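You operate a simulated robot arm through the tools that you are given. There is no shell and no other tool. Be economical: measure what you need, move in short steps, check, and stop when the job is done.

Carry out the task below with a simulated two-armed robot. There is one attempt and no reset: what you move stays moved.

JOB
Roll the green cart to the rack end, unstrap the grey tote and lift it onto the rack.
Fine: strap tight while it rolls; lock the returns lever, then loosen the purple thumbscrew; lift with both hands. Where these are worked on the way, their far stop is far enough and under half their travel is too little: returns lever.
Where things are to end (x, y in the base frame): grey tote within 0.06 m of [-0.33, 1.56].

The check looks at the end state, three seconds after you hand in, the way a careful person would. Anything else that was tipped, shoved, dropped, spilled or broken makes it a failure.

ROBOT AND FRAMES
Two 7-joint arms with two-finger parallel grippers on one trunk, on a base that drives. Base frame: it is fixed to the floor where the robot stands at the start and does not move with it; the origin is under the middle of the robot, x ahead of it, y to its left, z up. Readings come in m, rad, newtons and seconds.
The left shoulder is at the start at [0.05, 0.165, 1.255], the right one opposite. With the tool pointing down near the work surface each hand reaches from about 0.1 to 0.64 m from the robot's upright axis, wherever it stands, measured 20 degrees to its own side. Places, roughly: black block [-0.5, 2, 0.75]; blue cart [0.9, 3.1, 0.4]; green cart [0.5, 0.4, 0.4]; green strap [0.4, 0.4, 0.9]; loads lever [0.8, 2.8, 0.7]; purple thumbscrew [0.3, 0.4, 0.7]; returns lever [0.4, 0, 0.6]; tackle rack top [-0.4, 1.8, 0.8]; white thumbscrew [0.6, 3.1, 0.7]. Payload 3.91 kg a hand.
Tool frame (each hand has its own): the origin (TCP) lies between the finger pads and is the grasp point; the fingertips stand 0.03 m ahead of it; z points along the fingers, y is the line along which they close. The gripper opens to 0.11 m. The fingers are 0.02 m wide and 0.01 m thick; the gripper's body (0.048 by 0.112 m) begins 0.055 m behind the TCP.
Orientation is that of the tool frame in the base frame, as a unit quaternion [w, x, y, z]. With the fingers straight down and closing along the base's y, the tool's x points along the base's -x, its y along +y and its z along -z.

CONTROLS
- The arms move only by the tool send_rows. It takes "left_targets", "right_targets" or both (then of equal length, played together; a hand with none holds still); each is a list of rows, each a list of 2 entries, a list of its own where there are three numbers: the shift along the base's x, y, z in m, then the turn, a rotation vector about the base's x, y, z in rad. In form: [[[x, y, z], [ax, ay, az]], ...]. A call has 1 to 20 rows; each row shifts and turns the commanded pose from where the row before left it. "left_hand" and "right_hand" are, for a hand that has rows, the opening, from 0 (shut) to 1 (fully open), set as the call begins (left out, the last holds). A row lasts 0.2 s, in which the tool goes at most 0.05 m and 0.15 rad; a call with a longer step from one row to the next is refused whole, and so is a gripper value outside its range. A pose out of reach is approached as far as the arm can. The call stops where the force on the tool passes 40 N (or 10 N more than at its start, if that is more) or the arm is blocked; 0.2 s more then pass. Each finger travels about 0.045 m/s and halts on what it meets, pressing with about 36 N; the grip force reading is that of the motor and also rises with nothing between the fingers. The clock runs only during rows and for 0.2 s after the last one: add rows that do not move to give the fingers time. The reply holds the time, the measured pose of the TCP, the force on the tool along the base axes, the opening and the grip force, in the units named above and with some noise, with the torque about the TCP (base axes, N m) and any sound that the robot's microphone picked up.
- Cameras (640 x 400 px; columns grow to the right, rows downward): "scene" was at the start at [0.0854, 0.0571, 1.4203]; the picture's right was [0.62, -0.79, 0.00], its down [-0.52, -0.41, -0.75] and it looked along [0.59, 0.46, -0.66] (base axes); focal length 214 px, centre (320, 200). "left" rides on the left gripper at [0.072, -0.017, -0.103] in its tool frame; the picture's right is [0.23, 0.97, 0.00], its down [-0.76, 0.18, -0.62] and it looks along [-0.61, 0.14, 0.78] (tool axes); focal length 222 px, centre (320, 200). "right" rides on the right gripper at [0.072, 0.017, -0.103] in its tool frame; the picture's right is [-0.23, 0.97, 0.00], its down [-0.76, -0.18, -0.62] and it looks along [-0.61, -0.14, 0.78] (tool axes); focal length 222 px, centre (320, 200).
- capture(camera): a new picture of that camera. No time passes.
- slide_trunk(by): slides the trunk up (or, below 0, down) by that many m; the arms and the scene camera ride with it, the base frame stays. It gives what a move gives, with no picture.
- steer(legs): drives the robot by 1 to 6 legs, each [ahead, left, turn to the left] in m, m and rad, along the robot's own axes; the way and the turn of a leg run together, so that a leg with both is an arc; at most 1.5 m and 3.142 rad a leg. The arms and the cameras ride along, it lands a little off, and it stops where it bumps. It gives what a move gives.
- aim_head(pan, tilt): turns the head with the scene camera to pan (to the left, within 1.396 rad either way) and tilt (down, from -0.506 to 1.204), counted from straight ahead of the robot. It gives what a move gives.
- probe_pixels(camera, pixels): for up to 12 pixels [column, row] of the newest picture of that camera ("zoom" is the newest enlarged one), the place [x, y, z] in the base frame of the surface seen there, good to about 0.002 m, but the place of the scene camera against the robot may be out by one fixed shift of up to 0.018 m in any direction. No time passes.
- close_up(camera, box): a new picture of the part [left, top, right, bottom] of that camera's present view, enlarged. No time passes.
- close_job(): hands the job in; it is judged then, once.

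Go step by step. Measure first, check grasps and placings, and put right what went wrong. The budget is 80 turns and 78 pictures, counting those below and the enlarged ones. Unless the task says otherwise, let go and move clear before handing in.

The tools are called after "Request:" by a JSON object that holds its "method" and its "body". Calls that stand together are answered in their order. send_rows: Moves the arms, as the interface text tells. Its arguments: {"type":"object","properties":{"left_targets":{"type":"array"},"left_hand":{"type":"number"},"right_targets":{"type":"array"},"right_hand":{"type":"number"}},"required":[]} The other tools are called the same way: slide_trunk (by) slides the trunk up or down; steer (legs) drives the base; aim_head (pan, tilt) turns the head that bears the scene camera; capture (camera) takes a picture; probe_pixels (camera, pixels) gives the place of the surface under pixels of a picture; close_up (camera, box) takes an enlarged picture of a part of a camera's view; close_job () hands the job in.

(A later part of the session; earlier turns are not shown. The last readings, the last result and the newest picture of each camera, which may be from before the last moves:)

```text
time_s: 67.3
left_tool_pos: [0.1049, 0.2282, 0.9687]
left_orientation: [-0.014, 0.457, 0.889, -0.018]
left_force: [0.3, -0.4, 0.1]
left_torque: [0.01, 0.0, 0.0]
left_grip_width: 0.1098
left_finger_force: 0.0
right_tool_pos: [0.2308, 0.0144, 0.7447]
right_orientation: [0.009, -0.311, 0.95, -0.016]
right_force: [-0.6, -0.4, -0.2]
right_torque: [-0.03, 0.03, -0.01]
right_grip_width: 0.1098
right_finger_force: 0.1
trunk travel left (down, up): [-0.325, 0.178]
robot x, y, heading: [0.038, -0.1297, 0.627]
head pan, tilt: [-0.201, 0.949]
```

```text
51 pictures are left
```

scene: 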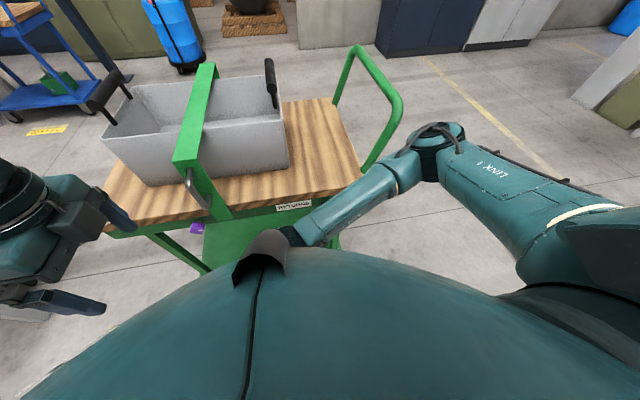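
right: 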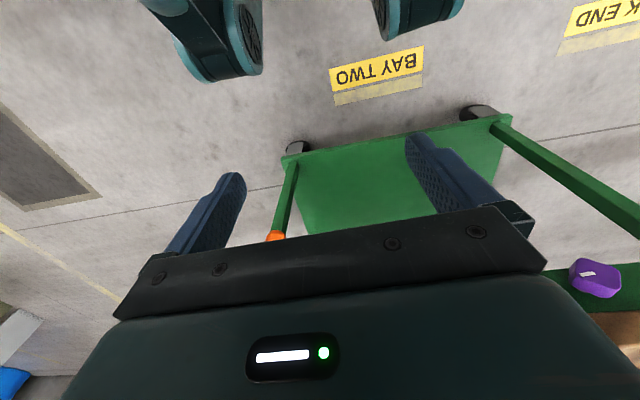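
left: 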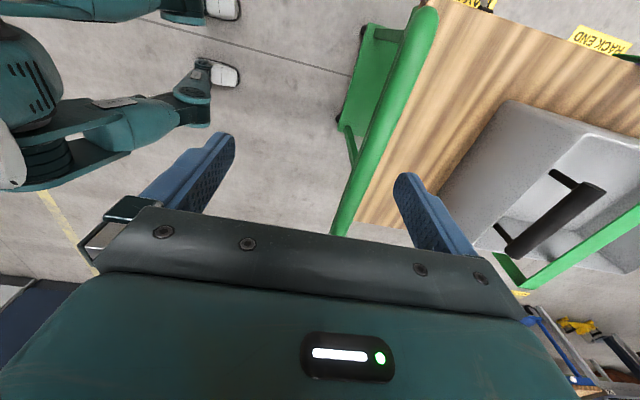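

The hand now is at u=-0.12, v=0.195; the knob's centre is about (0.42,0.027,0.635). I move over the knob and look.

Request:
{"method": "send_rows", "body": {"right_targets": [[[0.0474, 0.0033, 0], [0, 0, 0]], [[0.0474, 0.0033, 0], [0, 0, 0]], [[0.0474, 0.0033, 0], [0, 0, 0]], [[0.0474, 0.0033, 0], [0, 0, 0]]]}}

Request:
{"method": "capture", "body": {"camera": "right"}}

```text
time_s: 68.3
left_tool_pos: [0.104, 0.2297, 0.9683]
left_orientation: [-0.015, 0.457, 0.889, -0.018]
left_force: [-0.1, 0.0, 0.0]
left_torque: [-0.01, 0.02, 0.01]
left_grip_width: 0.1103
left_finger_force: 0.1
right_tool_pos: [0.4216, 0.0277, 0.7454]
right_orientation: [0.008, -0.311, 0.95, -0.016]
right_force: [-0.4, -0.5, -0.8]
right_torque: [-0.02, 0.03, -0.01]
right_grip_width: 0.11
right_finger_force: 0.1
trunk travel left (down, up): [-0.325, 0.178]
robot x, y, heading: [0.0435, -0.1318, 0.634]
head pan, tilt: [-0.201, 0.949]
```

```text
50 pictures are left
```

right: 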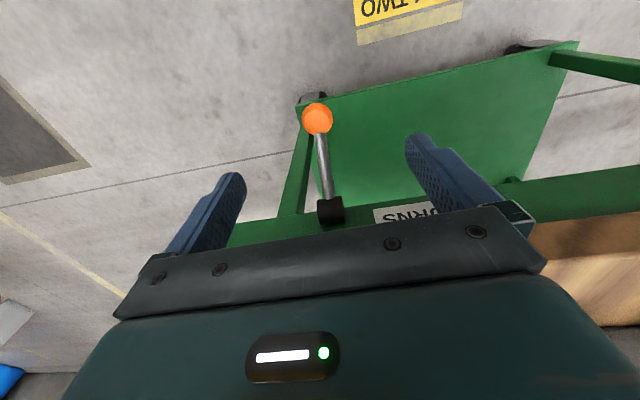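

The point 0.11 m under the TCP projects to (320,122) and the knob is at (317,119): well centred. I descend and grip it.

Request:
{"method": "send_rows", "body": {"right_targets": [[[0, 0, -0.037], [0, 0, 0]], [[0, 0, -0.037], [0, 0, 0]], [[0, 0, -0.034], [0, 0, 0]]]}}

Request:
{"method": "send_rows", "body": {"right_hand": 0, "right_targets": [[[0, 0, 0], [0, 0, 0]], [[0, 0, 0], [0, 0, 0]], [[0, 0, 0], [0, 0, 0]], [[0, 0, 0], [0, 0, 0]], [[0, 0, 0], [0, 0, 0]], [[0, 0, 0], [0, 0, 0]]]}}

Request:
{"method": "capture", "body": {"camera": "right"}}

```text
time_s: 69.1
left_tool_pos: [0.1048, 0.2285, 0.968]
left_orientation: [-0.014, 0.457, 0.889, -0.019]
left_force: [0.3, -0.3, -1.1]
left_torque: [-0.01, 0.01, -0.03]
left_grip_width: 0.11
left_finger_force: 0.1
right_tool_pos: [0.4198, 0.0276, 0.6345]
right_orientation: [0.009, -0.312, 0.95, -0.015]
right_force: [-0.3, -0.2, -0.1]
right_torque: [0.03, 0.0, 0.02]
right_grip_width: 0.11
right_finger_force: 0.2
trunk travel left (down, up): [-0.325, 0.178]
robot x, y, heading: [0.0419, -0.1286, 0.632]
head pan, tilt: [-0.201, 0.949]
```

```text
time_s: 70.5
left_tool_pos: [0.105, 0.2274, 0.97]
left_orientation: [-0.014, 0.458, 0.889, -0.017]
left_force: [0.5, -0.8, -1.0]
left_torque: [0.04, 0.01, 0.0]
left_grip_width: 0.1099
left_finger_force: 0.0
right_tool_pos: [0.425, 0.0225, 0.6331]
right_orientation: [0.011, -0.307, 0.951, -0.023]
right_force: [19.0, -33.2, 11.5]
right_torque: [0.02, -0.16, -0.09]
right_grip_width: 0.031
right_finger_force: 45.1
trunk travel left (down, up): [-0.325, 0.178]
robot x, y, heading: [0.0418, -0.1271, 0.631]
head pan, tilt: [-0.201, 0.949]
```

```text
49 pictures are left
```

right: 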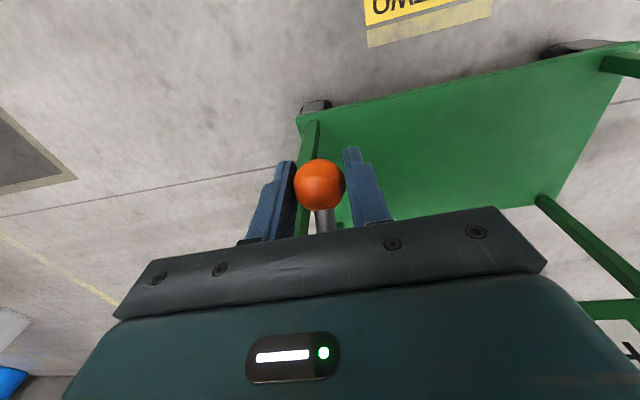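

The knob is gripped (31 mm), though the grip pulled the hand 6 mm sideways; I recentre and try lifting the lever along its arc.

Request:
{"method": "send_rows", "body": {"right_targets": [[[0.0055, -0.0055, 0], [0, 0, 0]], [[-0.0038, -0.0028, 0.008], [0, 0, 0]], [[-0.0038, -0.0028, 0.008], [0, 0, 0]], [[-0.0047, -0.0034, 0.0179], [0, 0, 0]]]}}

```text
time_s: 71.5
left_tool_pos: [0.1035, 0.2288, 0.9683]
left_orientation: [-0.015, 0.457, 0.889, -0.018]
left_force: [-0.6, -0.1, -0.3]
left_torque: [-0.01, -0.05, 0.0]
left_grip_width: 0.11
left_finger_force: 0.0
right_tool_pos: [0.4102, 0.0154, 0.6687]
right_orientation: [0.006, -0.314, 0.949, -0.013]
right_force: [-4.0, 0.1, -15.5]
right_torque: [-0.6, 0.95, 0.06]
right_grip_width: 0.0308
right_finger_force: 44.8
trunk travel left (down, up): [-0.325, 0.178]
robot x, y, heading: [0.0412, -0.1275, 0.624]
head pan, tilt: [-0.201, 0.949]
```

The lever follows upward with about 15 N. I carry on along the arc.

Request:
{"method": "send_rows", "body": {"right_targets": [[[-0.0016, -0.0012, 0.0187], [0, 0, 0]], [[0.0016, 0.0012, 0.0187], [0, 0, 0]], [[0.0047, 0.0034, 0.0179], [0, 0, 0]]]}}

Request:
{"method": "capture", "body": {"camera": "right"}}

```text
time_s: 72.3
left_tool_pos: [0.103, 0.228, 0.968]
left_orientation: [-0.014, 0.458, 0.889, -0.017]
left_force: [0.1, 0.0, 0.7]
left_torque: [0.01, 0.02, -0.03]
left_grip_width: 0.1099
left_finger_force: 0.0
right_tool_pos: [0.4159, 0.0174, 0.7248]
right_orientation: [0.005, -0.312, 0.95, -0.017]
right_force: [-18.2, -7.2, -7.4]
right_torque: [-0.77, 1.11, 0.01]
right_grip_width: 0.031
right_finger_force: 45.0
trunk travel left (down, up): [-0.325, 0.178]
robot x, y, heading: [0.0391, -0.1318, 0.628]
head pan, tilt: [-0.201, 0.949]
```

```text
48 pictures are left
```

right: 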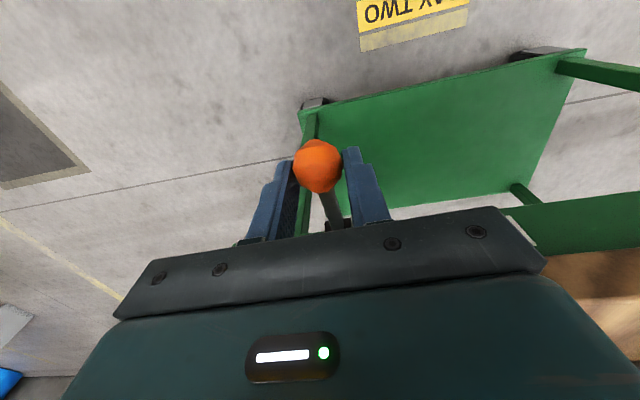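

The knob follows; it pushes outward a bit, so I steer less inward and continue to the stop.

Request:
{"method": "send_rows", "body": {"right_targets": [[[-0.004, -0.003, 0.014], [0, 0, 0]], [[0.0016, 0.0012, 0.015], [0, 0, 0]], [[0.0047, 0.0034, 0.015], [0, 0, 0]], [[0.006, 0.0044, 0.014], [0, 0, 0]], [[0.008, 0.006, 0.012], [0, 0, 0]]]}}

Request:
{"method": "capture", "body": {"camera": "right"}}

```text
time_s: 73.0
left_tool_pos: [0.1056, 0.2303, 0.9685]
left_orientation: [-0.015, 0.456, 0.889, -0.019]
left_force: [0.2, 0.2, -0.3]
left_torque: [-0.01, 0.0, 0.01]
left_grip_width: 0.1103
left_finger_force: 0.1
right_tool_pos: [0.4206, 0.021, 0.7572]
right_orientation: [0.013, -0.309, 0.951, -0.012]
right_force: [4.2, 9.2, -18.5]
right_torque: [0.37, 0.05, 0.02]
right_grip_width: 0.0308
right_finger_force: 45.0
trunk travel left (down, up): [-0.325, 0.178]
robot x, y, heading: [0.0442, -0.1254, 0.63]
head pan, tilt: [-0.201, 0.949]
stopped in row 3 (right hand): the force on the tool passed its limit (the readings are from after the stop); the commanded pose is now the measured one
```

```text
47 pictures are left
```

right: 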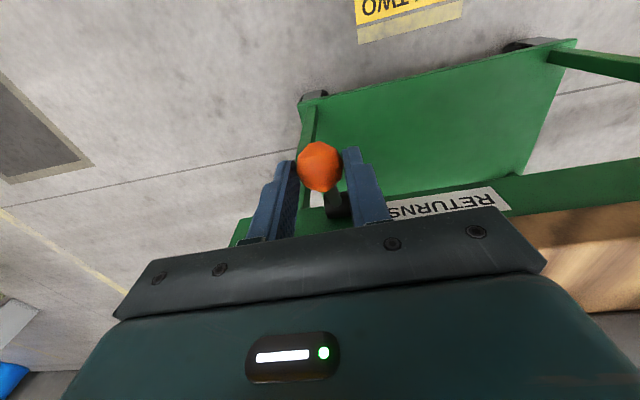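

The lever stopped at z=0.757, mirror-wise to its start (0.633 about 0.695): the far stop. I let go, rise, check it, and go back behind the handle.

Request:
{"method": "send_rows", "body": {"right_hand": 1, "right_targets": [[[0, 0, 0], [0, 0, 0]], [[0, 0, 0], [0, 0, 0]], [[0, 0, 0], [0, 0, 0]], [[0, 0, 0], [0, 0, 0]], [[0, 0, 0], [0, 0, 0]], [[0, 0, 0.045], [0, 0, 0]], [[0, 0, 0.045], [0, 0, 0]], [[0, 0, 0.045], [0, 0, 0]], [[0, 0, 0.045], [0, 0, 0]]]}}

Request:
{"method": "capture", "body": {"camera": "right"}}

Request:
{"method": "slide_trunk", "body": {"by": 0.15}}

Request:
{"method": "send_rows", "body": {"left_targets": [[[0.022, -0.0009, 0], [0, 0, 0]], [[0.022, -0.0009, 0], [0, 0, 0]], [[0.022, -0.0009, 0], [0, 0, 0]], [[0.022, -0.0009, 0], [0, 0, 0]], [[0.022, -0.0009, 0], [0, 0, 0]], [[0.022, -0.0009, 0], [0, 0, 0]], [[0.022, -0.0009, 0], [0, 0, 0]], [[0.022, -0.0009, 0], [0, 0, 0]], [[0.022, -0.0009, 0], [0, 0, 0]], [[0.022, -0.0009, 0], [0, 0, 0]], [[0.022, -0.0009, 0], [0, 0, 0]]], "right_targets": [[[0.0041, 0.003, 0.003], [0, 0, -0.1428]], [[0.0041, 0.003, 0.003], [0, 0, -0.1428]], [[0.0041, 0.003, 0.003], [0, 0, -0.1428]], [[0.0041, 0.003, 0.003], [0, 0, -0.1428]], [[0.0041, 0.003, 0.003], [0, 0, -0.1428]], [[0.0041, 0.003, 0.003], [0, 0, -0.1428]], [[0.0041, 0.003, 0.003], [0, 0, -0.1428]], [[0.0041, 0.003, 0.003], [0, 0, -0.1428]], [[0.0041, 0.003, 0.003], [0, 0, -0.1428]], [[0.0041, 0.003, 0.003], [0, 0, -0.1428]], [[0.0041, 0.003, 0.003], [0, 0, -0.1428]]]}}

Request:
{"method": "steer", "body": {"legs": [[-0.05, -1.0, 0], [0, 0, 1.571], [0, -0.72, 0]]}}

```text
time_s: 75.0
left_tool_pos: [0.1045, 0.2298, 0.9695]
left_orientation: [-0.015, 0.457, 0.889, -0.018]
left_force: [-0.7, 0.3, 0.6]
left_torque: [0.02, 0.03, 0.02]
left_grip_width: 0.11
left_finger_force: 0.1
right_tool_pos: [0.4184, 0.0203, 0.9396]
right_orientation: [0.012, -0.309, 0.951, -0.014]
right_force: [0.1, 0.7, 0.0]
right_torque: [0.04, -0.01, 0.03]
right_grip_width: 0.1099
right_finger_force: 0.0
trunk travel left (down, up): [-0.325, 0.178]
robot x, y, heading: [0.0382, -0.1311, 0.627]
head pan, tilt: [-0.201, 0.949]
```

```text
46 pictures are left
```

right: 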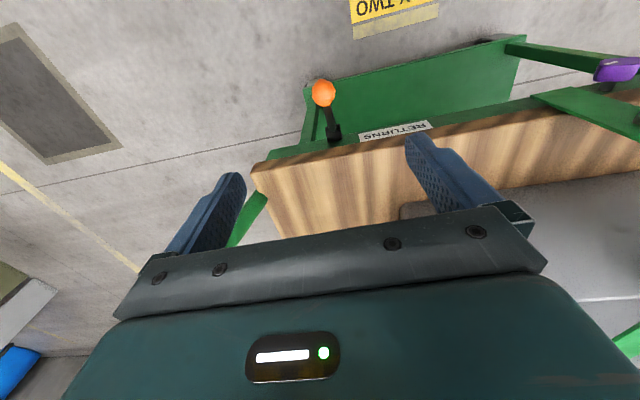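

```text
time_s: 76.8
left_tool_pos: [0.1033, 0.2289, 1.1188]
left_orientation: [-0.014, 0.456, 0.889, -0.018]
left_force: [0.0, -0.5, 0.1]
left_torque: [0.0, 0.0, 0.01]
left_grip_width: 0.1097
left_finger_force: 0.0
right_tool_pos: [0.4196, 0.0211, 1.0884]
right_orientation: [0.012, -0.31, 0.951, -0.013]
right_force: [-0.3, -0.4, -0.7]
right_torque: [-0.02, 0.0, 0.03]
right_grip_width: 0.1101
right_finger_force: 0.0
trunk travel left (down, up): [-0.475, 0.028]
robot x, y, heading: [0.0408, -0.1304, 0.628]
head pan, tilt: [-0.201, 0.949]
```

```text
time_s: 79.2
left_tool_pos: [0.3476, 0.2183, 1.1197]
left_orientation: [-0.015, 0.456, 0.89, -0.018]
left_force: [-0.4, 0.3, 0.8]
left_torque: [-0.01, 0.05, -0.03]
left_grip_width: 0.1101
left_finger_force: 0.2
right_tool_pos: [0.4652, 0.053, 1.1217]
right_orientation: [-0.001, 0.455, 0.89, -0.018]
right_force: [-1.0, 0.7, -0.2]
right_torque: [-0.02, 0.01, 0.03]
right_grip_width: 0.1099
right_finger_force: 0.0
trunk travel left (down, up): [-0.475, 0.028]
robot x, y, heading: [0.0439, -0.126, 0.627]
head pan, tilt: [-0.201, 0.949]
```

```text
time_s: 91.7
left_tool_pos: [0.8281, -0.2524, 1.1178]
left_orientation: [0.003, -0.29, 0.957, -0.023]
left_force: [-0.6, -0.2, -0.6]
left_torque: [-0.02, 0.03, 0.0]
left_grip_width: 0.11
left_finger_force: 0.0
right_tool_pos: [0.997, -0.1388, 1.1226]
right_orientation: [0.013, -0.294, 0.956, -0.014]
right_force: [0.2, 0.8, 0.2]
right_torque: [-0.04, -0.02, -0.01]
right_grip_width: 0.1101
right_finger_force: 0.1
trunk travel left (down, up): [-0.475, 0.028]
robot x, y, heading: [1.1619, -0.567, 2.162]
head pan, tilt: [-0.201, 0.949]
```

Request:
{"method": "steer", "body": {"legs": [[0, -0.073, 0.037], [0.2, 0, 0]]}}

Request:
{"method": "aim_head", "body": {"pan": 0.1, "tilt": 0.85}}

Request:
{"method": "capture", "body": {"camera": "scene"}}

Request:
{"method": "capture", "body": {"camera": "left"}}

```text
time_s: 93.9
left_tool_pos: [0.7533, -0.0594, 1.1184]
left_orientation: [0.003, -0.308, 0.951, -0.023]
left_force: [-0.2, 0.9, -0.4]
left_torque: [0.01, -0.01, -0.03]
left_grip_width: 0.11
left_finger_force: 0.0
right_tool_pos: [0.9198, 0.0582, 1.1224]
right_orientation: [0.012, -0.311, 0.95, -0.013]
right_force: [0.3, -0.3, -0.5]
right_torque: [-0.02, -0.01, -0.02]
right_grip_width: 0.11
right_finger_force: 0.1
trunk travel left (down, up): [-0.475, 0.028]
robot x, y, heading: [1.1019, -0.3637, 2.207]
head pan, tilt: [-0.201, 0.949]
```

```text
time_s: 94.7
left_tool_pos: [0.7547, -0.0613, 1.1196]
left_orientation: [0.003, -0.307, 0.951, -0.023]
left_force: [0.0, 0.2, -0.7]
left_torque: [0.02, -0.01, 0.0]
left_grip_width: 0.1101
left_finger_force: 0.1
right_tool_pos: [0.9197, 0.057, 1.1216]
right_orientation: [0.013, -0.311, 0.95, -0.014]
right_force: [-1.0, -0.1, 0.3]
right_torque: [-0.02, -0.01, 0.03]
right_grip_width: 0.1099
right_finger_force: 0.1
trunk travel left (down, up): [-0.475, 0.028]
robot x, y, heading: [1.1016, -0.3658, 2.199]
head pan, tilt: [0.099, 0.85]
```

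```text
45 pictures are left
```

scene: 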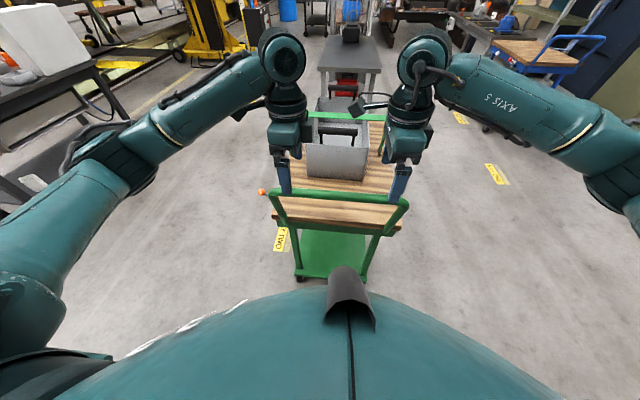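

```text
44 pictures are left
```

left: 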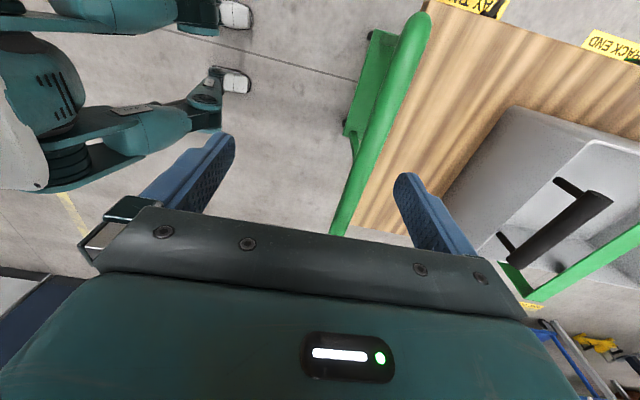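

Hands stand at u=-0.493; the bar is still at u=-0.428. Forward 0.066, down, and grip again.

Request:
{"method": "send_rows", "body": {"left_targets": [[[-0.0194, 0.0267, 0], [0, 0, 0]], [[-0.0194, 0.0267, 0], [0, 0, 0]], [[0, 0, -0.041], [0, 0, 0]], [[0, 0, -0.041], [0, 0, 0]], [[0, 0, -0.041], [0, 0, 0]], [[0, 0, -0.041], [0, 0, 0]]], "right_targets": [[[-0.0194, 0.0267, 0], [0, 0, 0]], [[-0.0194, 0.0267, 0], [0, 0, 0]], [[0, 0, -0.041], [0, 0, 0]], [[0, 0, -0.041], [0, 0, 0]], [[0, 0, -0.041], [0, 0, 0]], [[0, 0, -0.041], [0, 0, 0]]]}}

Request:
{"method": "send_rows", "body": {"left_hand": 0, "right_hand": 0, "left_targets": [[[0, 0, 0], [0, 0, 0]], [[0, 0, 0], [0, 0, 0]], [[0, 0, 0], [0, 0, 0]], [[0, 0, 0], [0, 0, 0]], [[0, 0, 0], [0, 0, 0]], [[0, 0, 0], [0, 0, 0]]], "right_targets": [[[0, 0, 0], [0, 0, 0]], [[0, 0, 0], [0, 0, 0]], [[0, 0, 0], [0, 0, 0]], [[0, 0, 0], [0, 0, 0]], [[0, 0, 0], [0, 0, 0]], [[0, 0, 0], [0, 0, 0]]]}}

Request:
{"method": "send_rows", "body": {"left_targets": [[[-0.0029, 0.004, 0], [0, 0, 0]], [[-0.0029, 0.004, 0], [0, 0, 0]], [[-0.0029, 0.004, 0], [0, 0, 0]], [[-0.0029, 0.004, 0], [0, 0, 0]], [[-0.0029, 0.004, 0], [0, 0, 0]], [[-0.0029, 0.004, 0], [0, 0, 0]]], "right_targets": [[[-0.0029, 0.004, 0], [0, 0, 0]], [[-0.0029, 0.004, 0], [0, 0, 0]], [[-0.0029, 0.004, 0], [0, 0, 0]], [[-0.0029, 0.004, 0], [0, 0, 0]], [[-0.0029, 0.004, 0], [0, 0, 0]], [[-0.0029, 0.004, 0], [0, 0, 0]]]}}

```text
time_s: 96.1
left_tool_pos: [0.7177, -0.0074, 0.9562]
left_orientation: [0.003, -0.307, 0.951, -0.023]
left_force: [0.2, 0.4, 0.2]
left_torque: [0.02, 0.01, 0.06]
left_grip_width: 0.1101
left_finger_force: 0.0
right_tool_pos: [0.8798, 0.1098, 0.9583]
right_orientation: [0.012, -0.311, 0.95, -0.013]
right_force: [0.4, 0.7, 0.0]
right_torque: [0.01, 0.04, -0.01]
right_grip_width: 0.11
right_finger_force: 0.1
trunk travel left (down, up): [-0.475, 0.028]
robot x, y, heading: [1.102, -0.3676, 2.202]
head pan, tilt: [0.099, 0.85]
```

```text
time_s: 97.5
left_tool_pos: [0.7182, -0.0057, 0.9566]
left_orientation: [0.003, -0.307, 0.951, -0.022]
left_force: [-2.5, 5.1, 2.2]
left_torque: [0.06, -0.02, 0.13]
left_grip_width: 0.0278
left_finger_force: 43.6
right_tool_pos: [0.8787, 0.1103, 0.9608]
right_orientation: [0.013, -0.311, 0.95, -0.013]
right_force: [-6.3, 4.8, 0.6]
right_torque: [0.08, -0.01, -0.38]
right_grip_width: 0.0279
right_finger_force: 43.7
trunk travel left (down, up): [-0.475, 0.028]
robot x, y, heading: [1.103, -0.3633, 2.205]
head pan, tilt: [0.099, 0.85]
```

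```text
time_s: 98.9
left_tool_pos: [0.7009, 0.0163, 0.9569]
left_orientation: [0.004, -0.306, 0.952, -0.024]
left_force: [21.0, -1.4, 6.7]
left_torque: [-0.72, 0.47, 0.06]
left_grip_width: 0.0275
left_finger_force: 44.8
right_tool_pos: [0.8633, 0.1354, 0.9606]
right_orientation: [0.011, -0.312, 0.95, -0.011]
right_force: [-16.1, 2.2, -0.8]
right_torque: [0.25, -1.02, -0.28]
right_grip_width: 0.0276
right_finger_force: 44.9
trunk travel left (down, up): [-0.475, 0.028]
robot x, y, heading: [1.1027, -0.3658, 2.206]
head pan, tilt: [0.099, 0.85]
```

The cart rolls now (28 mm with little force). I drive ahead 0.3 m and check.

Request:
{"method": "steer", "body": {"legs": [[0.3, 0, 0]]}}

Request:
{"method": "capture", "body": {"camera": "scene"}}

```text
time_s: 101.0
left_tool_pos: [0.5236, 0.2632, 0.9561]
left_orientation: [0.004, -0.306, 0.952, -0.021]
left_force: [20.3, 14.3, -6.9]
left_torque: [0.81, -0.47, 0.29]
left_grip_width: 0.0277
left_finger_force: 45.2
right_tool_pos: [0.6862, 0.3798, 0.9596]
right_orientation: [0.012, -0.311, 0.95, -0.013]
right_force: [2.9, 1.2, 20.0]
right_torque: [0.04, 0.54, -0.36]
right_grip_width: 0.0279
right_finger_force: 44.9
trunk travel left (down, up): [-0.475, 0.028]
robot x, y, heading: [0.9238, -0.1209, 2.21]
head pan, tilt: [0.099, 0.85]
```

```text
43 pictures are left
```

scene: 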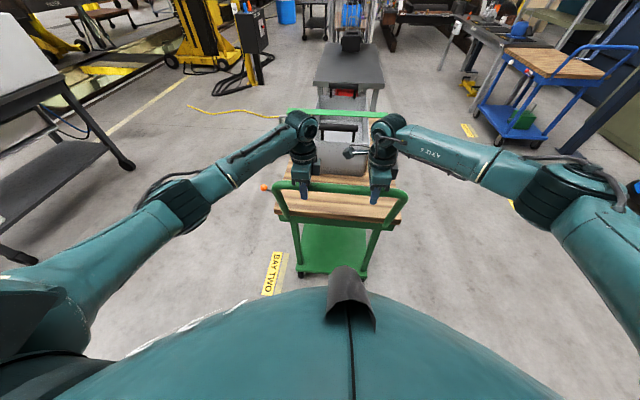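

Straight and aligned, 0.332 m rolled. Another 0.25, then look at the gap.

Request:
{"method": "steer", "body": {"legs": [[0.25, 0, -0.004]]}}

Request:
{"method": "aim_head", "body": {"pan": 0.1, "tilt": 0.7}}

Request:
{"method": "close_up", "body": {"camera": "scene", "box": [220, 60, 440, 220]}}

```text
time_s: 102.8
left_tool_pos: [0.3796, 0.4614, 0.9554]
left_orientation: [0.006, -0.302, 0.953, -0.022]
left_force: [9.5, -22.6, 20.3]
left_torque: [0.52, -0.22, 0.72]
left_grip_width: 0.0277
left_finger_force: 45.2
right_tool_pos: [0.542, 0.5781, 0.9589]
right_orientation: [0.012, -0.307, 0.952, -0.011]
right_force: [-14.4, 15.2, -10.1]
right_torque: [0.0, 0.52, 0.29]
right_grip_width: 0.0278
right_finger_force: 44.6
trunk travel left (down, up): [-0.475, 0.028]
robot x, y, heading: [0.7784, 0.0795, 2.201]
head pan, tilt: [0.099, 0.85]
```

```text
time_s: 103.5
left_tool_pos: [0.3801, 0.4614, 0.9558]
left_orientation: [0.005, -0.304, 0.953, -0.023]
left_force: [2.2, -4.3, 4.4]
left_torque: [0.09, -0.22, 0.65]
left_grip_width: 0.0277
left_finger_force: 44.9
right_tool_pos: [0.5418, 0.5788, 0.9591]
right_orientation: [0.012, -0.308, 0.951, -0.012]
right_force: [0.1, -0.8, 2.4]
right_torque: [0.14, -0.3, 0.05]
right_grip_width: 0.0276
right_finger_force: 44.8
trunk travel left (down, up): [-0.475, 0.028]
robot x, y, heading: [0.7761, 0.0769, 2.201]
head pan, tilt: [0.099, 0.7]
```

```text
2.50 times, centred on (330, 140) of scene
```

zoom: 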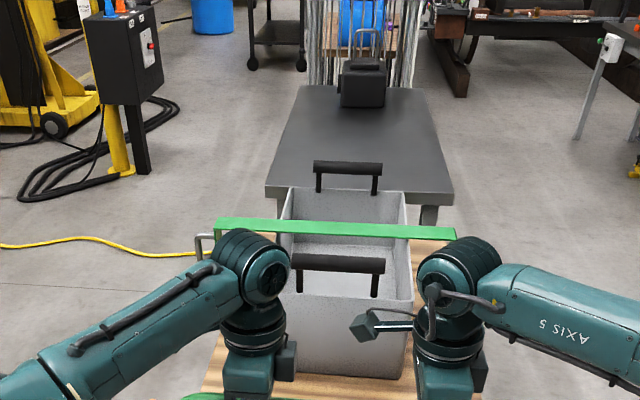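

Request:
{"method": "probe_pixels", "body": {"camera": "zoom", "pixels": [[268, 190], [450, 190], [425, 200], [268, 200], [420, 230], [345, 165], [340, 262], [345, 110], [350, 190], [350, 232], [425, 232], [200, 235]]}}

```text
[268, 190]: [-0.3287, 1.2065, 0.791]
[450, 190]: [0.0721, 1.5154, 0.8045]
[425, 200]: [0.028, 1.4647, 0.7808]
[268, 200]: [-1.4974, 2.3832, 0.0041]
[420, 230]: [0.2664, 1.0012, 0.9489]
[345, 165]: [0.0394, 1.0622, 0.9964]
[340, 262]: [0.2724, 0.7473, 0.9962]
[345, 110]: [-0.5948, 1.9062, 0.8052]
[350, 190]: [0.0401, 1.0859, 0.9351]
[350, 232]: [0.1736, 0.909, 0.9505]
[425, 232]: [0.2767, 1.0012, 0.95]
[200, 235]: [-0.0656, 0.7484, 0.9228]
```

The rack end is at u≈1.17 and the cart's end at 0.98: a gap of 0.19. The last 0.12 m now.

Request:
{"method": "steer", "body": {"legs": [[0.12, 0, 0]]}}

Request:
{"method": "send_rows", "body": {"left_hand": 1, "right_hand": 1, "left_targets": [[[0, 0, 0], [0, 0, 0]], [[0, 0, 0], [0, 0, 0]], [[0, 0, 0], [0, 0, 0]], [[0, 0, 0], [0, 0, 0]], [[0, 0, 0], [0, 0, 0]], [[0, 0, 0.045], [0, 0, 0]], [[0, 0, 0.045], [0, 0, 0]], [[0, 0, 0.045], [0, 0, 0]], [[0, 0, 0.03], [0, 0, 0]]], "right_targets": [[[0, 0, 0], [0, 0, 0]], [[0, 0, 0], [0, 0, 0]], [[0, 0, 0], [0, 0, 0]], [[0, 0, 0], [0, 0, 0]], [[0, 0, 0], [0, 0, 0]], [[0, 0, 0.045], [0, 0, 0]], [[0, 0, 0.045], [0, 0, 0]], [[0, 0, 0.045], [0, 0, 0]], [[0, 0, 0.03], [0, 0, 0]]]}}

Request:
{"method": "capture", "body": {"camera": "left"}}

```text
time_s: 104.7
left_tool_pos: [0.3091, 0.5582, 0.9561]
left_orientation: [0.006, -0.303, 0.953, -0.021]
left_force: [-0.3, 4.6, 1.2]
left_torque: [0.47, 0.32, 0.51]
left_grip_width: 0.0277
left_finger_force: 44.5
right_tool_pos: [0.4722, 0.6754, 0.9592]
right_orientation: [0.011, -0.307, 0.951, -0.011]
right_force: [1.8, 1.1, 4.9]
right_torque: [0.36, 0.51, 0.17]
right_grip_width: 0.0278
right_finger_force: 45.4
trunk travel left (down, up): [-0.475, 0.028]
robot x, y, heading: [0.7078, 0.1735, 2.202]
head pan, tilt: [0.099, 0.7]
```

```text
time_s: 106.7
left_tool_pos: [0.3104, 0.5568, 1.1234]
left_orientation: [0.007, -0.303, 0.953, -0.022]
left_force: [-0.7, -0.1, -0.3]
left_torque: [-0.02, -0.03, 0.01]
left_grip_width: 0.1098
left_finger_force: 0.1
right_tool_pos: [0.4715, 0.6769, 1.1237]
right_orientation: [0.011, -0.306, 0.952, -0.012]
right_force: [0.0, -0.1, -1.1]
right_torque: [0.0, -0.02, -0.02]
right_grip_width: 0.1099
right_finger_force: 0.1
trunk travel left (down, up): [-0.475, 0.028]
robot x, y, heading: [0.7108, 0.1717, 2.202]
head pan, tilt: [0.099, 0.7]
```

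```text
41 pictures are left
```

left: 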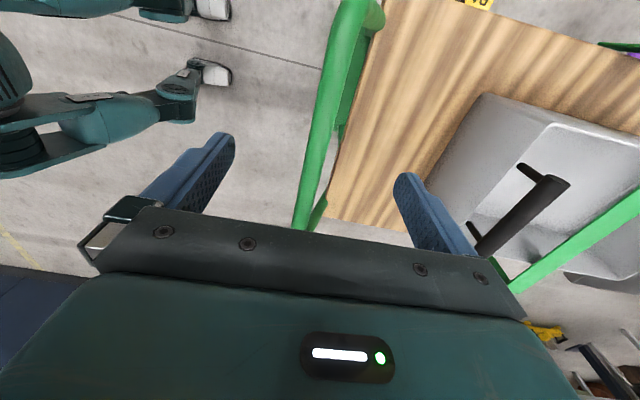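

The cart has rolled 0.697 m. Before going beside it I check the floor there, since a bench stood to the left.

Request:
{"method": "aim_head", "body": {"pan": 0.7, "tilt": 0.7}}

Request:
{"method": "capture", "body": {"camera": "scene"}}

Request:
{"method": "probe_pixels", "body": {"camera": "scene", "pixels": [[320, 200], [200, 150], [100, 150], [250, 120], [150, 250], [60, 200], [400, 150]]}}

```text
time_s: 107.7
left_tool_pos: [0.3088, 0.5568, 1.1232]
left_orientation: [0.007, -0.303, 0.953, -0.022]
left_force: [-0.5, -0.5, -0.6]
left_torque: [-0.01, 0.0, -0.02]
left_grip_width: 0.11
left_finger_force: 0.0
right_tool_pos: [0.4719, 0.677, 1.1229]
right_orientation: [0.011, -0.307, 0.952, -0.011]
right_force: [0.0, -0.4, 0.3]
right_torque: [-0.02, 0.0, 0.0]
right_grip_width: 0.1101
right_finger_force: 0.1
trunk travel left (down, up): [-0.475, 0.028]
robot x, y, heading: [0.7091, 0.1713, 2.202]
head pan, tilt: [0.7, 0.7]
```

```text
40 pictures are left
```

scene: 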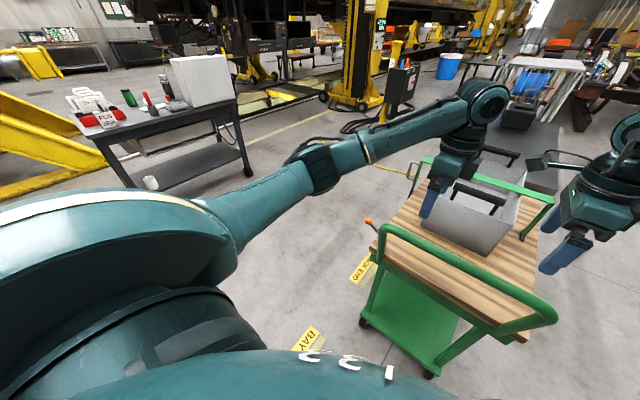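

```text
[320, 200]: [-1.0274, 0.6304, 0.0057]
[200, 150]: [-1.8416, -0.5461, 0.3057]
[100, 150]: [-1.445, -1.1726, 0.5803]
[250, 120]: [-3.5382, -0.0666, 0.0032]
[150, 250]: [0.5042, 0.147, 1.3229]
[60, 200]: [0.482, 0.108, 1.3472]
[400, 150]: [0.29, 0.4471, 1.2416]
```

The floor beside the cart is clear (bench over a metre away). I drive around to face the lever.

Request:
{"method": "steer", "body": {"legs": [[-0.3, 0, 0], [0, 0.72, 0], [0, 0, -1.574], [0, 1.17, 0]]}}

Request:
{"method": "aim_head", "body": {"pan": 0.0, "tilt": 0.9}}

Request:
{"method": "capture", "body": {"camera": "scene"}}

```text
time_s: 122.6
left_tool_pos: [-0.0449, 0.8573, 1.1228]
left_orientation: [-0.011, 0.449, 0.893, -0.02]
left_force: [1.7, 0.7, -0.3]
left_torque: [0.01, 0.01, 0.01]
left_grip_width: 0.1098
left_finger_force: 0.0
right_tool_pos: [0.0771, 0.6998, 1.1226]
right_orientation: [0.0, 0.445, 0.895, -0.016]
right_force: [-0.5, 0.4, 0.0]
right_torque: [0.0, 0.02, -0.02]
right_grip_width: 0.1099
right_finger_force: 0.1
trunk travel left (down, up): [-0.475, 0.028]
robot x, y, heading: [-0.4213, 0.4531, 0.654]
head pan, tilt: [0.7, 0.7]
```

```text
time_s: 123.7
left_tool_pos: [-0.0445, 0.858, 1.122]
left_orientation: [-0.011, 0.448, 0.894, -0.019]
left_force: [0.4, -0.2, 0.4]
left_torque: [-0.01, 0.01, 0.03]
left_grip_width: 0.1101
left_finger_force: 0.1
right_tool_pos: [0.0782, 0.6987, 1.1243]
right_orientation: [0.0, 0.445, 0.896, -0.017]
right_force: [-0.1, 1.1, 0.2]
right_torque: [-0.01, 0.0, -0.03]
right_grip_width: 0.1101
right_finger_force: 0.0
trunk travel left (down, up): [-0.475, 0.028]
robot x, y, heading: [-0.4147, 0.4491, 0.658]
head pan, tilt: [0.0, 0.901]
```

```text
39 pictures are left
```

scene: 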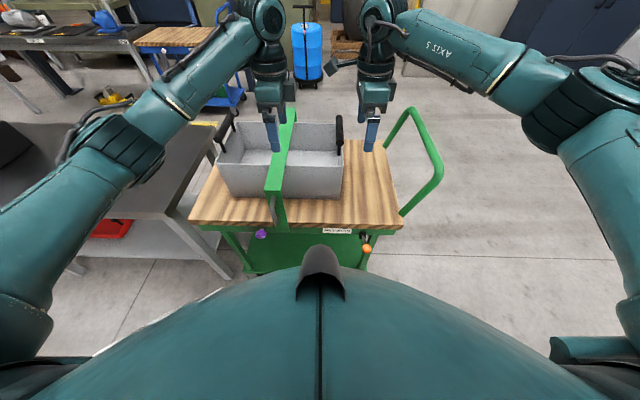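

Request:
{"method": "steer", "body": {"legs": [[0.02, 0, -0.028]]}}

Request:
{"method": "send_rows", "body": {"left_targets": [[[-0.03, -0.022, 0], [0, 0, 0]], [[-0.03, -0.022, 0], [0, 0, 0]], [[-0.03, -0.022, 0], [0, 0, 0]], [[-0.03, -0.022, 0], [0, 0, 0]], [[-0.03, -0.022, 0], [0, 0, 0]], [[-0.03, -0.022, 0], [0, 0, 0]], [[-0.022, -0.016, 0], [0, 0, 0]], [[0, 0, 0], [0, 0, 0]], [[0, 0, 0], [0, 0, 0]], [[0, 0, 0], [0, 0, 0]], [[0, 0, 0], [0, 0, 0]]], "right_targets": [[[-0.006, -0.009, 0], [0, 0, 0.1428]], [[-0.006, -0.009, 0], [0, 0, 0.1428]], [[-0.006, -0.009, 0], [0, 0, 0.1428]], [[-0.006, -0.009, 0], [0, 0, 0.1428]], [[-0.006, -0.009, 0], [0, 0, 0.1428]], [[-0.006, -0.009, 0], [0, 0, 0.1428]], [[-0.006, -0.009, 0], [0, 0, 0.1428]], [[-0.006, -0.009, 0], [0, 0, 0.1428]], [[-0.006, -0.009, 0], [0, 0, 0.1428]], [[-0.006, -0.009, 0], [0, 0, 0.1428]], [[-0.006, -0.009, 0], [0, 0, 0.1428]]]}}

Request:
{"method": "slide_trunk", "body": {"by": -0.17}}

Request:
{"method": "capture", "body": {"camera": "right"}}

```text
time_s: 124.5
left_tool_pos: [-0.0181, 0.86, 1.1228]
left_orientation: [-0.011, 0.461, 0.887, -0.02]
left_force: [0.4, 0.3, 0.2]
left_torque: [-0.06, 0.05, 0.02]
left_grip_width: 0.1102
left_finger_force: 0.0
right_tool_pos: [0.1008, 0.6978, 1.1225]
right_orientation: [-0.001, 0.457, 0.889, -0.017]
right_force: [-0.3, 0.1, 0.5]
right_torque: [-0.02, 0.01, -0.04]
right_grip_width: 0.1098
right_finger_force: 0.1
trunk travel left (down, up): [-0.475, 0.028]
robot x, y, heading: [-0.4021, 0.4637, 0.624]
head pan, tilt: [0.0, 0.901]
```

```text
time_s: 126.8
left_tool_pos: [-0.22, 0.7118, 1.1238]
left_orientation: [-0.011, 0.461, 0.887, -0.019]
left_force: [-0.3, 0.0, -0.1]
left_torque: [0.0, -0.03, 0.01]
left_grip_width: 0.1098
left_finger_force: 0.0
right_tool_pos: [0.0335, 0.5981, 1.123]
right_orientation: [0.011, -0.306, 0.952, -0.01]
right_force: [0.4, 0.4, -0.7]
right_torque: [0.02, -0.01, -0.01]
right_grip_width: 0.11
right_finger_force: 0.1
trunk travel left (down, up): [-0.475, 0.028]
robot x, y, heading: [-0.4048, 0.462, 0.624]
head pan, tilt: [0.0, 0.901]
```

```text
time_s: 128.8
left_tool_pos: [-0.2202, 0.7119, 0.9529]
left_orientation: [-0.011, 0.46, 0.888, -0.019]
left_force: [0.6, 0.2, -0.3]
left_torque: [0.03, -0.02, 0.01]
left_grip_width: 0.11
left_finger_force: 0.0
right_tool_pos: [0.0349, 0.5983, 0.9524]
right_orientation: [0.01, -0.305, 0.952, -0.012]
right_force: [0.0, -0.1, 0.3]
right_torque: [0.01, 0.01, -0.03]
right_grip_width: 0.1102
right_finger_force: 0.0
trunk travel left (down, up): [-0.305, 0.198]
robot x, y, heading: [-0.406, 0.4621, 0.631]
head pan, tilt: [0.0, 0.901]
```

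```text
38 pictures are left
```

right: 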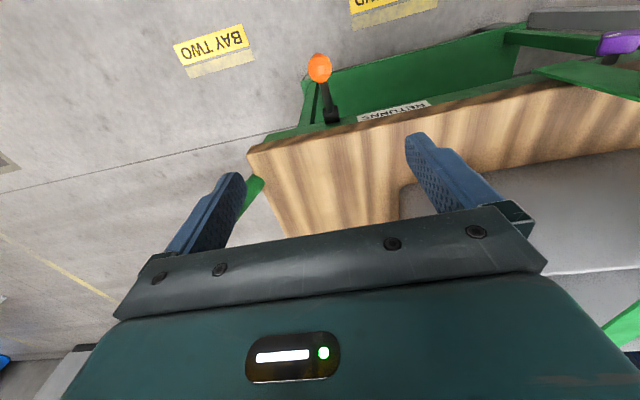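

Request:
{"method": "probe_pixels", "body": {"camera": "right", "pixels": [[319, 66], [322, 75], [311, 67], [328, 67], [331, 112], [248, 150], [617, 40], [605, 42]]}}

```text
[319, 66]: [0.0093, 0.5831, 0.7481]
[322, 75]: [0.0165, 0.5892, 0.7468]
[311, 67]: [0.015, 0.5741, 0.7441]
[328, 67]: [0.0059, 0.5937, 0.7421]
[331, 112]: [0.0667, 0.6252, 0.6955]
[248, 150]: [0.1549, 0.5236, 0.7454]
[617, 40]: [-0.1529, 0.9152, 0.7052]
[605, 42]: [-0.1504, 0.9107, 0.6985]
```

The knob's centre is about (0.016,0.588,0.737). I go down onto it and grip.

Request:
{"method": "send_rows", "body": {"right_targets": [[[-0.019, -0.0105, -0.02], [0, 0, 0]], [[0, 0, -0.045], [0, 0, 0]], [[0, 0, -0.045], [0, 0, 0]], [[0, 0, -0.045], [0, 0, 0]], [[0, 0, -0.045], [0, 0, 0]], [[0, 0, -0.014], [0, 0, 0]]]}}

Request:
{"method": "send_rows", "body": {"right_hand": 0, "right_targets": [[[0, 0, 0], [0, 0, 0]], [[0, 0, 0], [0, 0, 0]], [[0, 0, 0], [0, 0, 0]], [[0, 0, 0], [0, 0, 0]], [[0, 0, 0], [0, 0, 0]], [[0, 0, 0], [0, 0, 0]]]}}

Request:
{"method": "capture", "body": {"camera": "right"}}

```text
time_s: 130.2
left_tool_pos: [-0.2209, 0.7113, 0.9548]
left_orientation: [-0.011, 0.462, 0.887, -0.02]
left_force: [-0.1, -0.5, 0.3]
left_torque: [0.03, 0.03, -0.01]
left_grip_width: 0.11
left_finger_force: 0.1
right_tool_pos: [0.0144, 0.5892, 0.7366]
right_orientation: [0.012, -0.306, 0.952, -0.012]
right_force: [0.9, -1.0, 0.1]
right_torque: [0.02, 0.0, -0.01]
right_grip_width: 0.1101
right_finger_force: 0.0
trunk travel left (down, up): [-0.305, 0.198]
robot x, y, heading: [-0.4047, 0.4618, 0.625]
head pan, tilt: [0.0, 0.901]
```

```text
time_s: 131.6
left_tool_pos: [-0.2201, 0.7122, 0.9542]
left_orientation: [-0.012, 0.46, 0.888, -0.02]
left_force: [0.3, 0.1, 0.4]
left_torque: [0.03, 0.0, 0.03]
left_grip_width: 0.1097
left_finger_force: 0.0
right_tool_pos: [0.0147, 0.5888, 0.7378]
right_orientation: [0.011, -0.305, 0.952, -0.012]
right_force: [3.4, -5.7, 2.2]
right_torque: [-0.13, -0.04, -0.12]
right_grip_width: 0.0312
right_finger_force: 45.2
trunk travel left (down, up): [-0.305, 0.198]
robot x, y, heading: [-0.4037, 0.4628, 0.626]
head pan, tilt: [0.0, 0.901]
```

```text
37 pictures are left
```

right: 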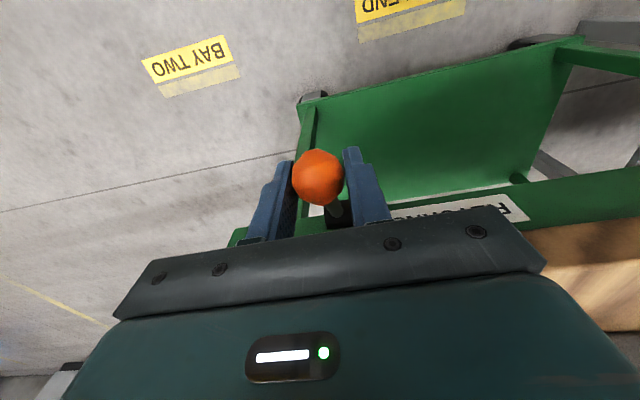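

Gripped cleanly (31 mm). Now the lever goes down along its arc to the lower (locked) stop.

Request:
{"method": "send_rows", "body": {"right_targets": [[[-0.0076, -0.0055, -0.0163], [0, 0, 0]], [[-0.0047, -0.0034, -0.0179], [0, 0, 0]], [[-0.0016, -0.0012, -0.0187], [0, 0, 0]], [[0.0016, 0.0012, -0.0187], [0, 0, 0]], [[0.0047, 0.0034, -0.0179], [0, 0, 0]], [[0.0076, 0.0055, -0.0163], [0, 0, 0]], [[0.004, 0.003, -0.006], [0, 0, 0]], [[0.004, 0.003, -0.005], [0, 0, 0]]]}}

Request:
{"method": "capture", "body": {"camera": "right"}}

```text
time_s: 133.4
left_tool_pos: [-0.2221, 0.7114, 0.9542]
left_orientation: [-0.01, 0.461, 0.887, -0.018]
left_force: [-0.8, -0.5, -1.0]
left_torque: [0.03, 0.01, -0.01]
left_grip_width: 0.1099
left_finger_force: 0.0
right_tool_pos: [0.0186, 0.592, 0.6197]
right_orientation: [0.007, -0.307, 0.952, -0.012]
right_force: [-22.3, -13.9, 13.1]
right_torque: [0.44, -0.72, -0.05]
right_grip_width: 0.0309
right_finger_force: 45.3
trunk travel left (down, up): [-0.305, 0.198]
robot x, y, heading: [-0.4073, 0.4584, 0.626]
head pan, tilt: [0.0, 0.901]
```

```text
36 pictures are left
```

right: 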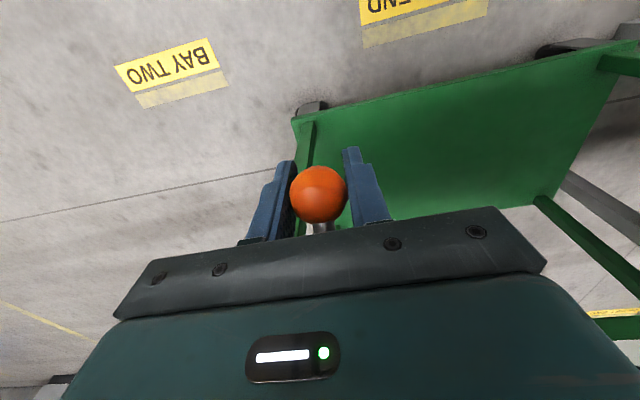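

The lever is pressed against its lower stop. I release it, lift the right hand clear, and turn the left hand to look at the purple screw.

Request:
{"method": "send_rows", "body": {"right_hand": 1, "right_targets": [[[0, 0, 0], [0, 0, 0]], [[0, 0, 0], [0, 0, 0]], [[0, 0, 0], [0, 0, 0]], [[0, 0, 0], [0, 0, 0]], [[0, 0, 0], [0, 0, 0]], [[0, 0, 0.045], [0, 0, 0]], [[0, 0, 0.045], [0, 0, 0]], [[0, 0, 0.045], [0, 0, 0]], [[-0.03, -0.022, 0.03], [0, 0, 0]], [[-0.03, -0.022, 0], [0, 0, 0]], [[-0.03, -0.022, 0], [0, 0, 0]]], "left_targets": [[[0, 0, 0], [0, 0, 0.1428]], [[0, 0, 0], [0, 0, 0.1428]], [[0, 0, 0], [0, 0, 0.1428]], [[0, 0, 0], [0, 0, 0.1428]], [[0, 0, 0], [0, 0, 0.1428]], [[0, 0, 0], [0, 0, 0.1428]], [[0, 0, 0], [0, 0, 0.1428]], [[0, 0, 0], [0, 0, 0.1428]], [[0, 0, 0], [0, 0, 0.1428]], [[0, 0, 0], [0, 0, 0.1428]], [[0, 0, 0], [0, 0, 0.1428]]]}}

Request:
{"method": "capture", "body": {"camera": "right"}}

Request:
{"method": "capture", "body": {"camera": "left"}}

```text
time_s: 135.8
left_tool_pos: [-0.2208, 0.7122, 0.9541]
left_orientation: [0.005, -0.302, 0.953, -0.021]
left_force: [0.3, 0.4, 0.3]
left_torque: [0.02, 0.02, 0.01]
left_grip_width: 0.1102
left_finger_force: 0.1
right_tool_pos: [-0.068, 0.5278, 0.7882]
right_orientation: [0.011, -0.304, 0.952, -0.013]
right_force: [0.1, 0.0, 0.4]
right_torque: [0.03, 0.0, -0.03]
right_grip_width: 0.11
right_finger_force: 0.0
trunk travel left (down, up): [-0.305, 0.198]
robot x, y, heading: [-0.4033, 0.4604, 0.622]
head pan, tilt: [0.0, 0.901]
```

```text
35 pictures are left
```

right: 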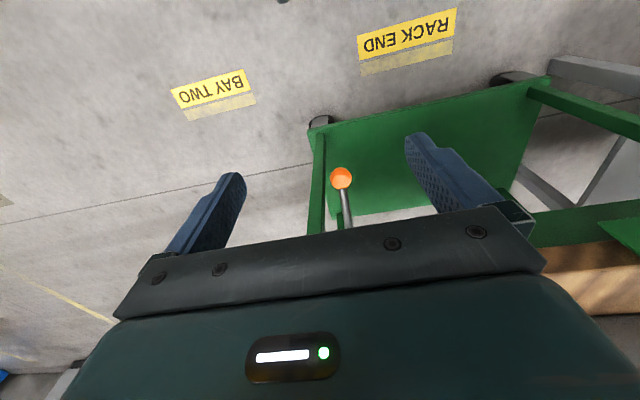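

```text
34 pictures are left
```

left: 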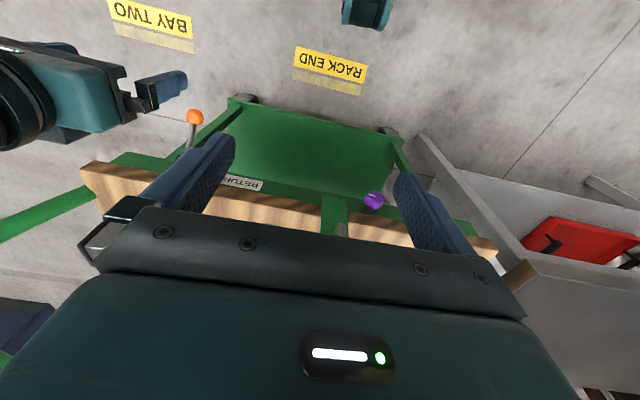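

Request:
{"method": "close_up", "body": {"camera": "left", "box": [310, 160, 430, 240]}}

Request:
{"method": "probe_pixels", "body": {"camera": "right", "pixels": [[341, 177], [346, 210]]}}

Request:
{"method": "probe_pixels", "body": {"camera": "zoom", "pixels": [[330, 215], [300, 215], [380, 230], [340, 195], [350, 240], [400, 180], [400, 260], [345, 190], [100, 220]]}}

Request:
{"method": "probe_pixels", "body": {"camera": "left", "pixels": [[194, 117], [300, 48], [367, 65], [360, 95], [293, 78]]}}

```text
5.00 times, centred on (370, 200) of left
```

zoom: 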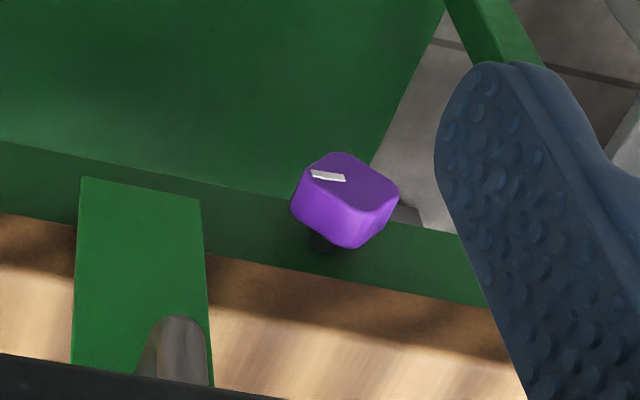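

```text
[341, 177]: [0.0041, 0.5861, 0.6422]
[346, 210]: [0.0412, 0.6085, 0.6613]
```

```text
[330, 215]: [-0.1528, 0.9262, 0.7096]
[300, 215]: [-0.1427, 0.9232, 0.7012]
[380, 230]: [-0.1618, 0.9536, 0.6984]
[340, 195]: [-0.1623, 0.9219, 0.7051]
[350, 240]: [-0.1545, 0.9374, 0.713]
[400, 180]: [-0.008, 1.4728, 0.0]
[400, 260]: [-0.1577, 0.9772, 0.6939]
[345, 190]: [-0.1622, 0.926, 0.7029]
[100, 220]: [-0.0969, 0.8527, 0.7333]
```

```text
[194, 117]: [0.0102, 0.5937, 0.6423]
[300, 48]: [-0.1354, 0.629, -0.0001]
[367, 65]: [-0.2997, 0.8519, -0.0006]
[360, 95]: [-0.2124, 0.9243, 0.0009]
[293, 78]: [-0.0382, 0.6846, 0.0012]
```

The lever knob is back at z=0.642, the locked place. The purple screw's head faces the robot (axis horizontal, centre about u=0.848, v=0.42, z=0.697), so I back off, lower the trunk and pitch the left hand level toward it.

Request:
{"method": "send_rows", "body": {"right_targets": [[[0, 0, 0.045], [0, 0, 0]], [[0, 0, 0.045], [0, 0, 0]], [[0, 0, 0.045], [0, 0, 0]], [[0, 0, 0.045], [0, 0, 0]]]}}

Request:
{"method": "steer", "body": {"legs": [[-0.15, 0, 0.005]]}}

Request:
{"method": "slide_trunk", "body": {"by": -0.2}}

Request:
{"method": "send_rows", "body": {"left_targets": [[[0.0108, 0.0238, -0.0055], [0.084, -0.1155, 0]], [[0.0108, 0.0238, -0.0055], [0.084, -0.1155, 0]], [[0.0108, 0.0238, -0.0055], [0.084, -0.1155, 0]], [[0.0108, 0.0238, -0.0055], [0.084, -0.1155, 0]], [[0.0108, 0.0238, -0.0055], [0.084, -0.1155, 0]], [[0.0108, 0.0238, -0.0055], [0.084, -0.1155, 0]], [[0.0108, 0.0238, -0.0055], [0.084, -0.1155, 0]], [[0.0108, 0.0238, -0.0055], [0.084, -0.1155, 0]], [[0.0108, 0.0238, -0.0055], [0.084, -0.1155, 0]], [[0.0108, 0.0238, -0.0055], [0.084, -0.1155, 0]], [[0.0108, 0.0238, -0.0055], [0.084, -0.1155, 0]]]}}

Request:
{"method": "capture", "body": {"camera": "left"}}

```text
time_s: 136.8
left_tool_pos: [-0.2212, 0.7127, 0.9539]
left_orientation: [0.006, -0.302, 0.953, -0.021]
left_force: [-0.9, -0.7, -0.9]
left_torque: [0.01, 0.0, 0.02]
left_grip_width: 0.1097
left_finger_force: 0.0
right_tool_pos: [-0.0672, 0.5277, 0.9673]
right_orientation: [0.011, -0.306, 0.952, -0.013]
right_force: [0.5, 0.0, 0.4]
right_torque: [-0.03, -0.01, 0.02]
right_grip_width: 0.1101
right_finger_force: 0.0
trunk travel left (down, up): [-0.305, 0.198]
robot x, y, heading: [-0.4025, 0.4656, 0.629]
head pan, tilt: [0.0, 0.901]
```

```text
time_s: 138.2
left_tool_pos: [-0.3438, 0.6246, 0.9541]
left_orientation: [0.007, -0.304, 0.952, -0.021]
left_force: [-1.0, 0.2, -0.1]
left_torque: [0.0, 0.01, 0.02]
left_grip_width: 0.11
left_finger_force: 0.1
right_tool_pos: [-0.19, 0.4411, 0.9667]
right_orientation: [0.011, -0.308, 0.951, -0.012]
right_force: [0.0, -0.7, 0.1]
right_torque: [0.03, -0.03, 0.01]
right_grip_width: 0.1098
right_finger_force: 0.1
trunk travel left (down, up): [-0.305, 0.198]
robot x, y, heading: [-0.5269, 0.3756, 0.63]
head pan, tilt: [0.0, 0.901]
```

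```text
time_s: 140.3
left_tool_pos: [-0.3438, 0.6237, 0.7535]
left_orientation: [0.006, -0.304, 0.952, -0.021]
left_force: [0.3, 0.4, 0.0]
left_torque: [0.0, 0.02, -0.02]
left_grip_width: 0.1099
left_finger_force: 0.0
right_tool_pos: [-0.1902, 0.4407, 0.767]
right_orientation: [0.012, -0.308, 0.951, -0.01]
right_force: [0.1, -0.4, 0.5]
right_torque: [0.03, -0.01, 0.01]
right_grip_width: 0.1101
right_finger_force: 0.0
trunk travel left (down, up): [-0.105, 0.398]
robot x, y, heading: [-0.5256, 0.3726, 0.629]
head pan, tilt: [0.0, 0.901]
```

```text
time_s: 142.7
left_tool_pos: [-0.2248, 0.8856, 0.6907]
left_orientation: [0.676, -0.2, 0.678, 0.207]
left_force: [-1.4, -0.2, -0.2]
left_torque: [-0.01, 0.02, 0.01]
left_grip_width: 0.1102
left_finger_force: 0.1
right_tool_pos: [-0.1908, 0.4399, 0.7668]
right_orientation: [0.011, -0.307, 0.952, -0.011]
right_force: [0.1, 0.3, 0.0]
right_torque: [-0.01, 0.01, 0.0]
right_grip_width: 0.11
right_finger_force: 0.0
trunk travel left (down, up): [-0.105, 0.398]
robot x, y, heading: [-0.5314, 0.3724, 0.632]
head pan, tilt: [0.0, 0.901]
```

```text
32 pictures are left
```

left: 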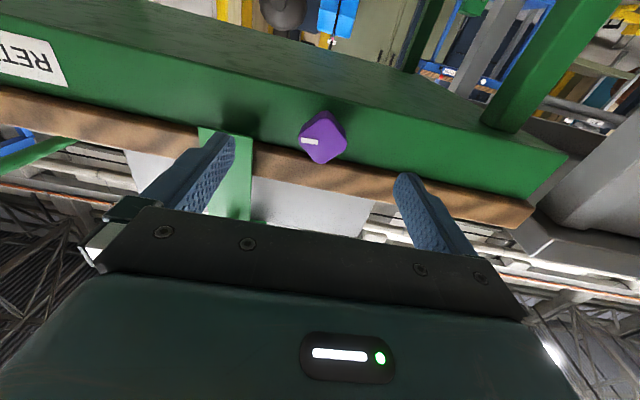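

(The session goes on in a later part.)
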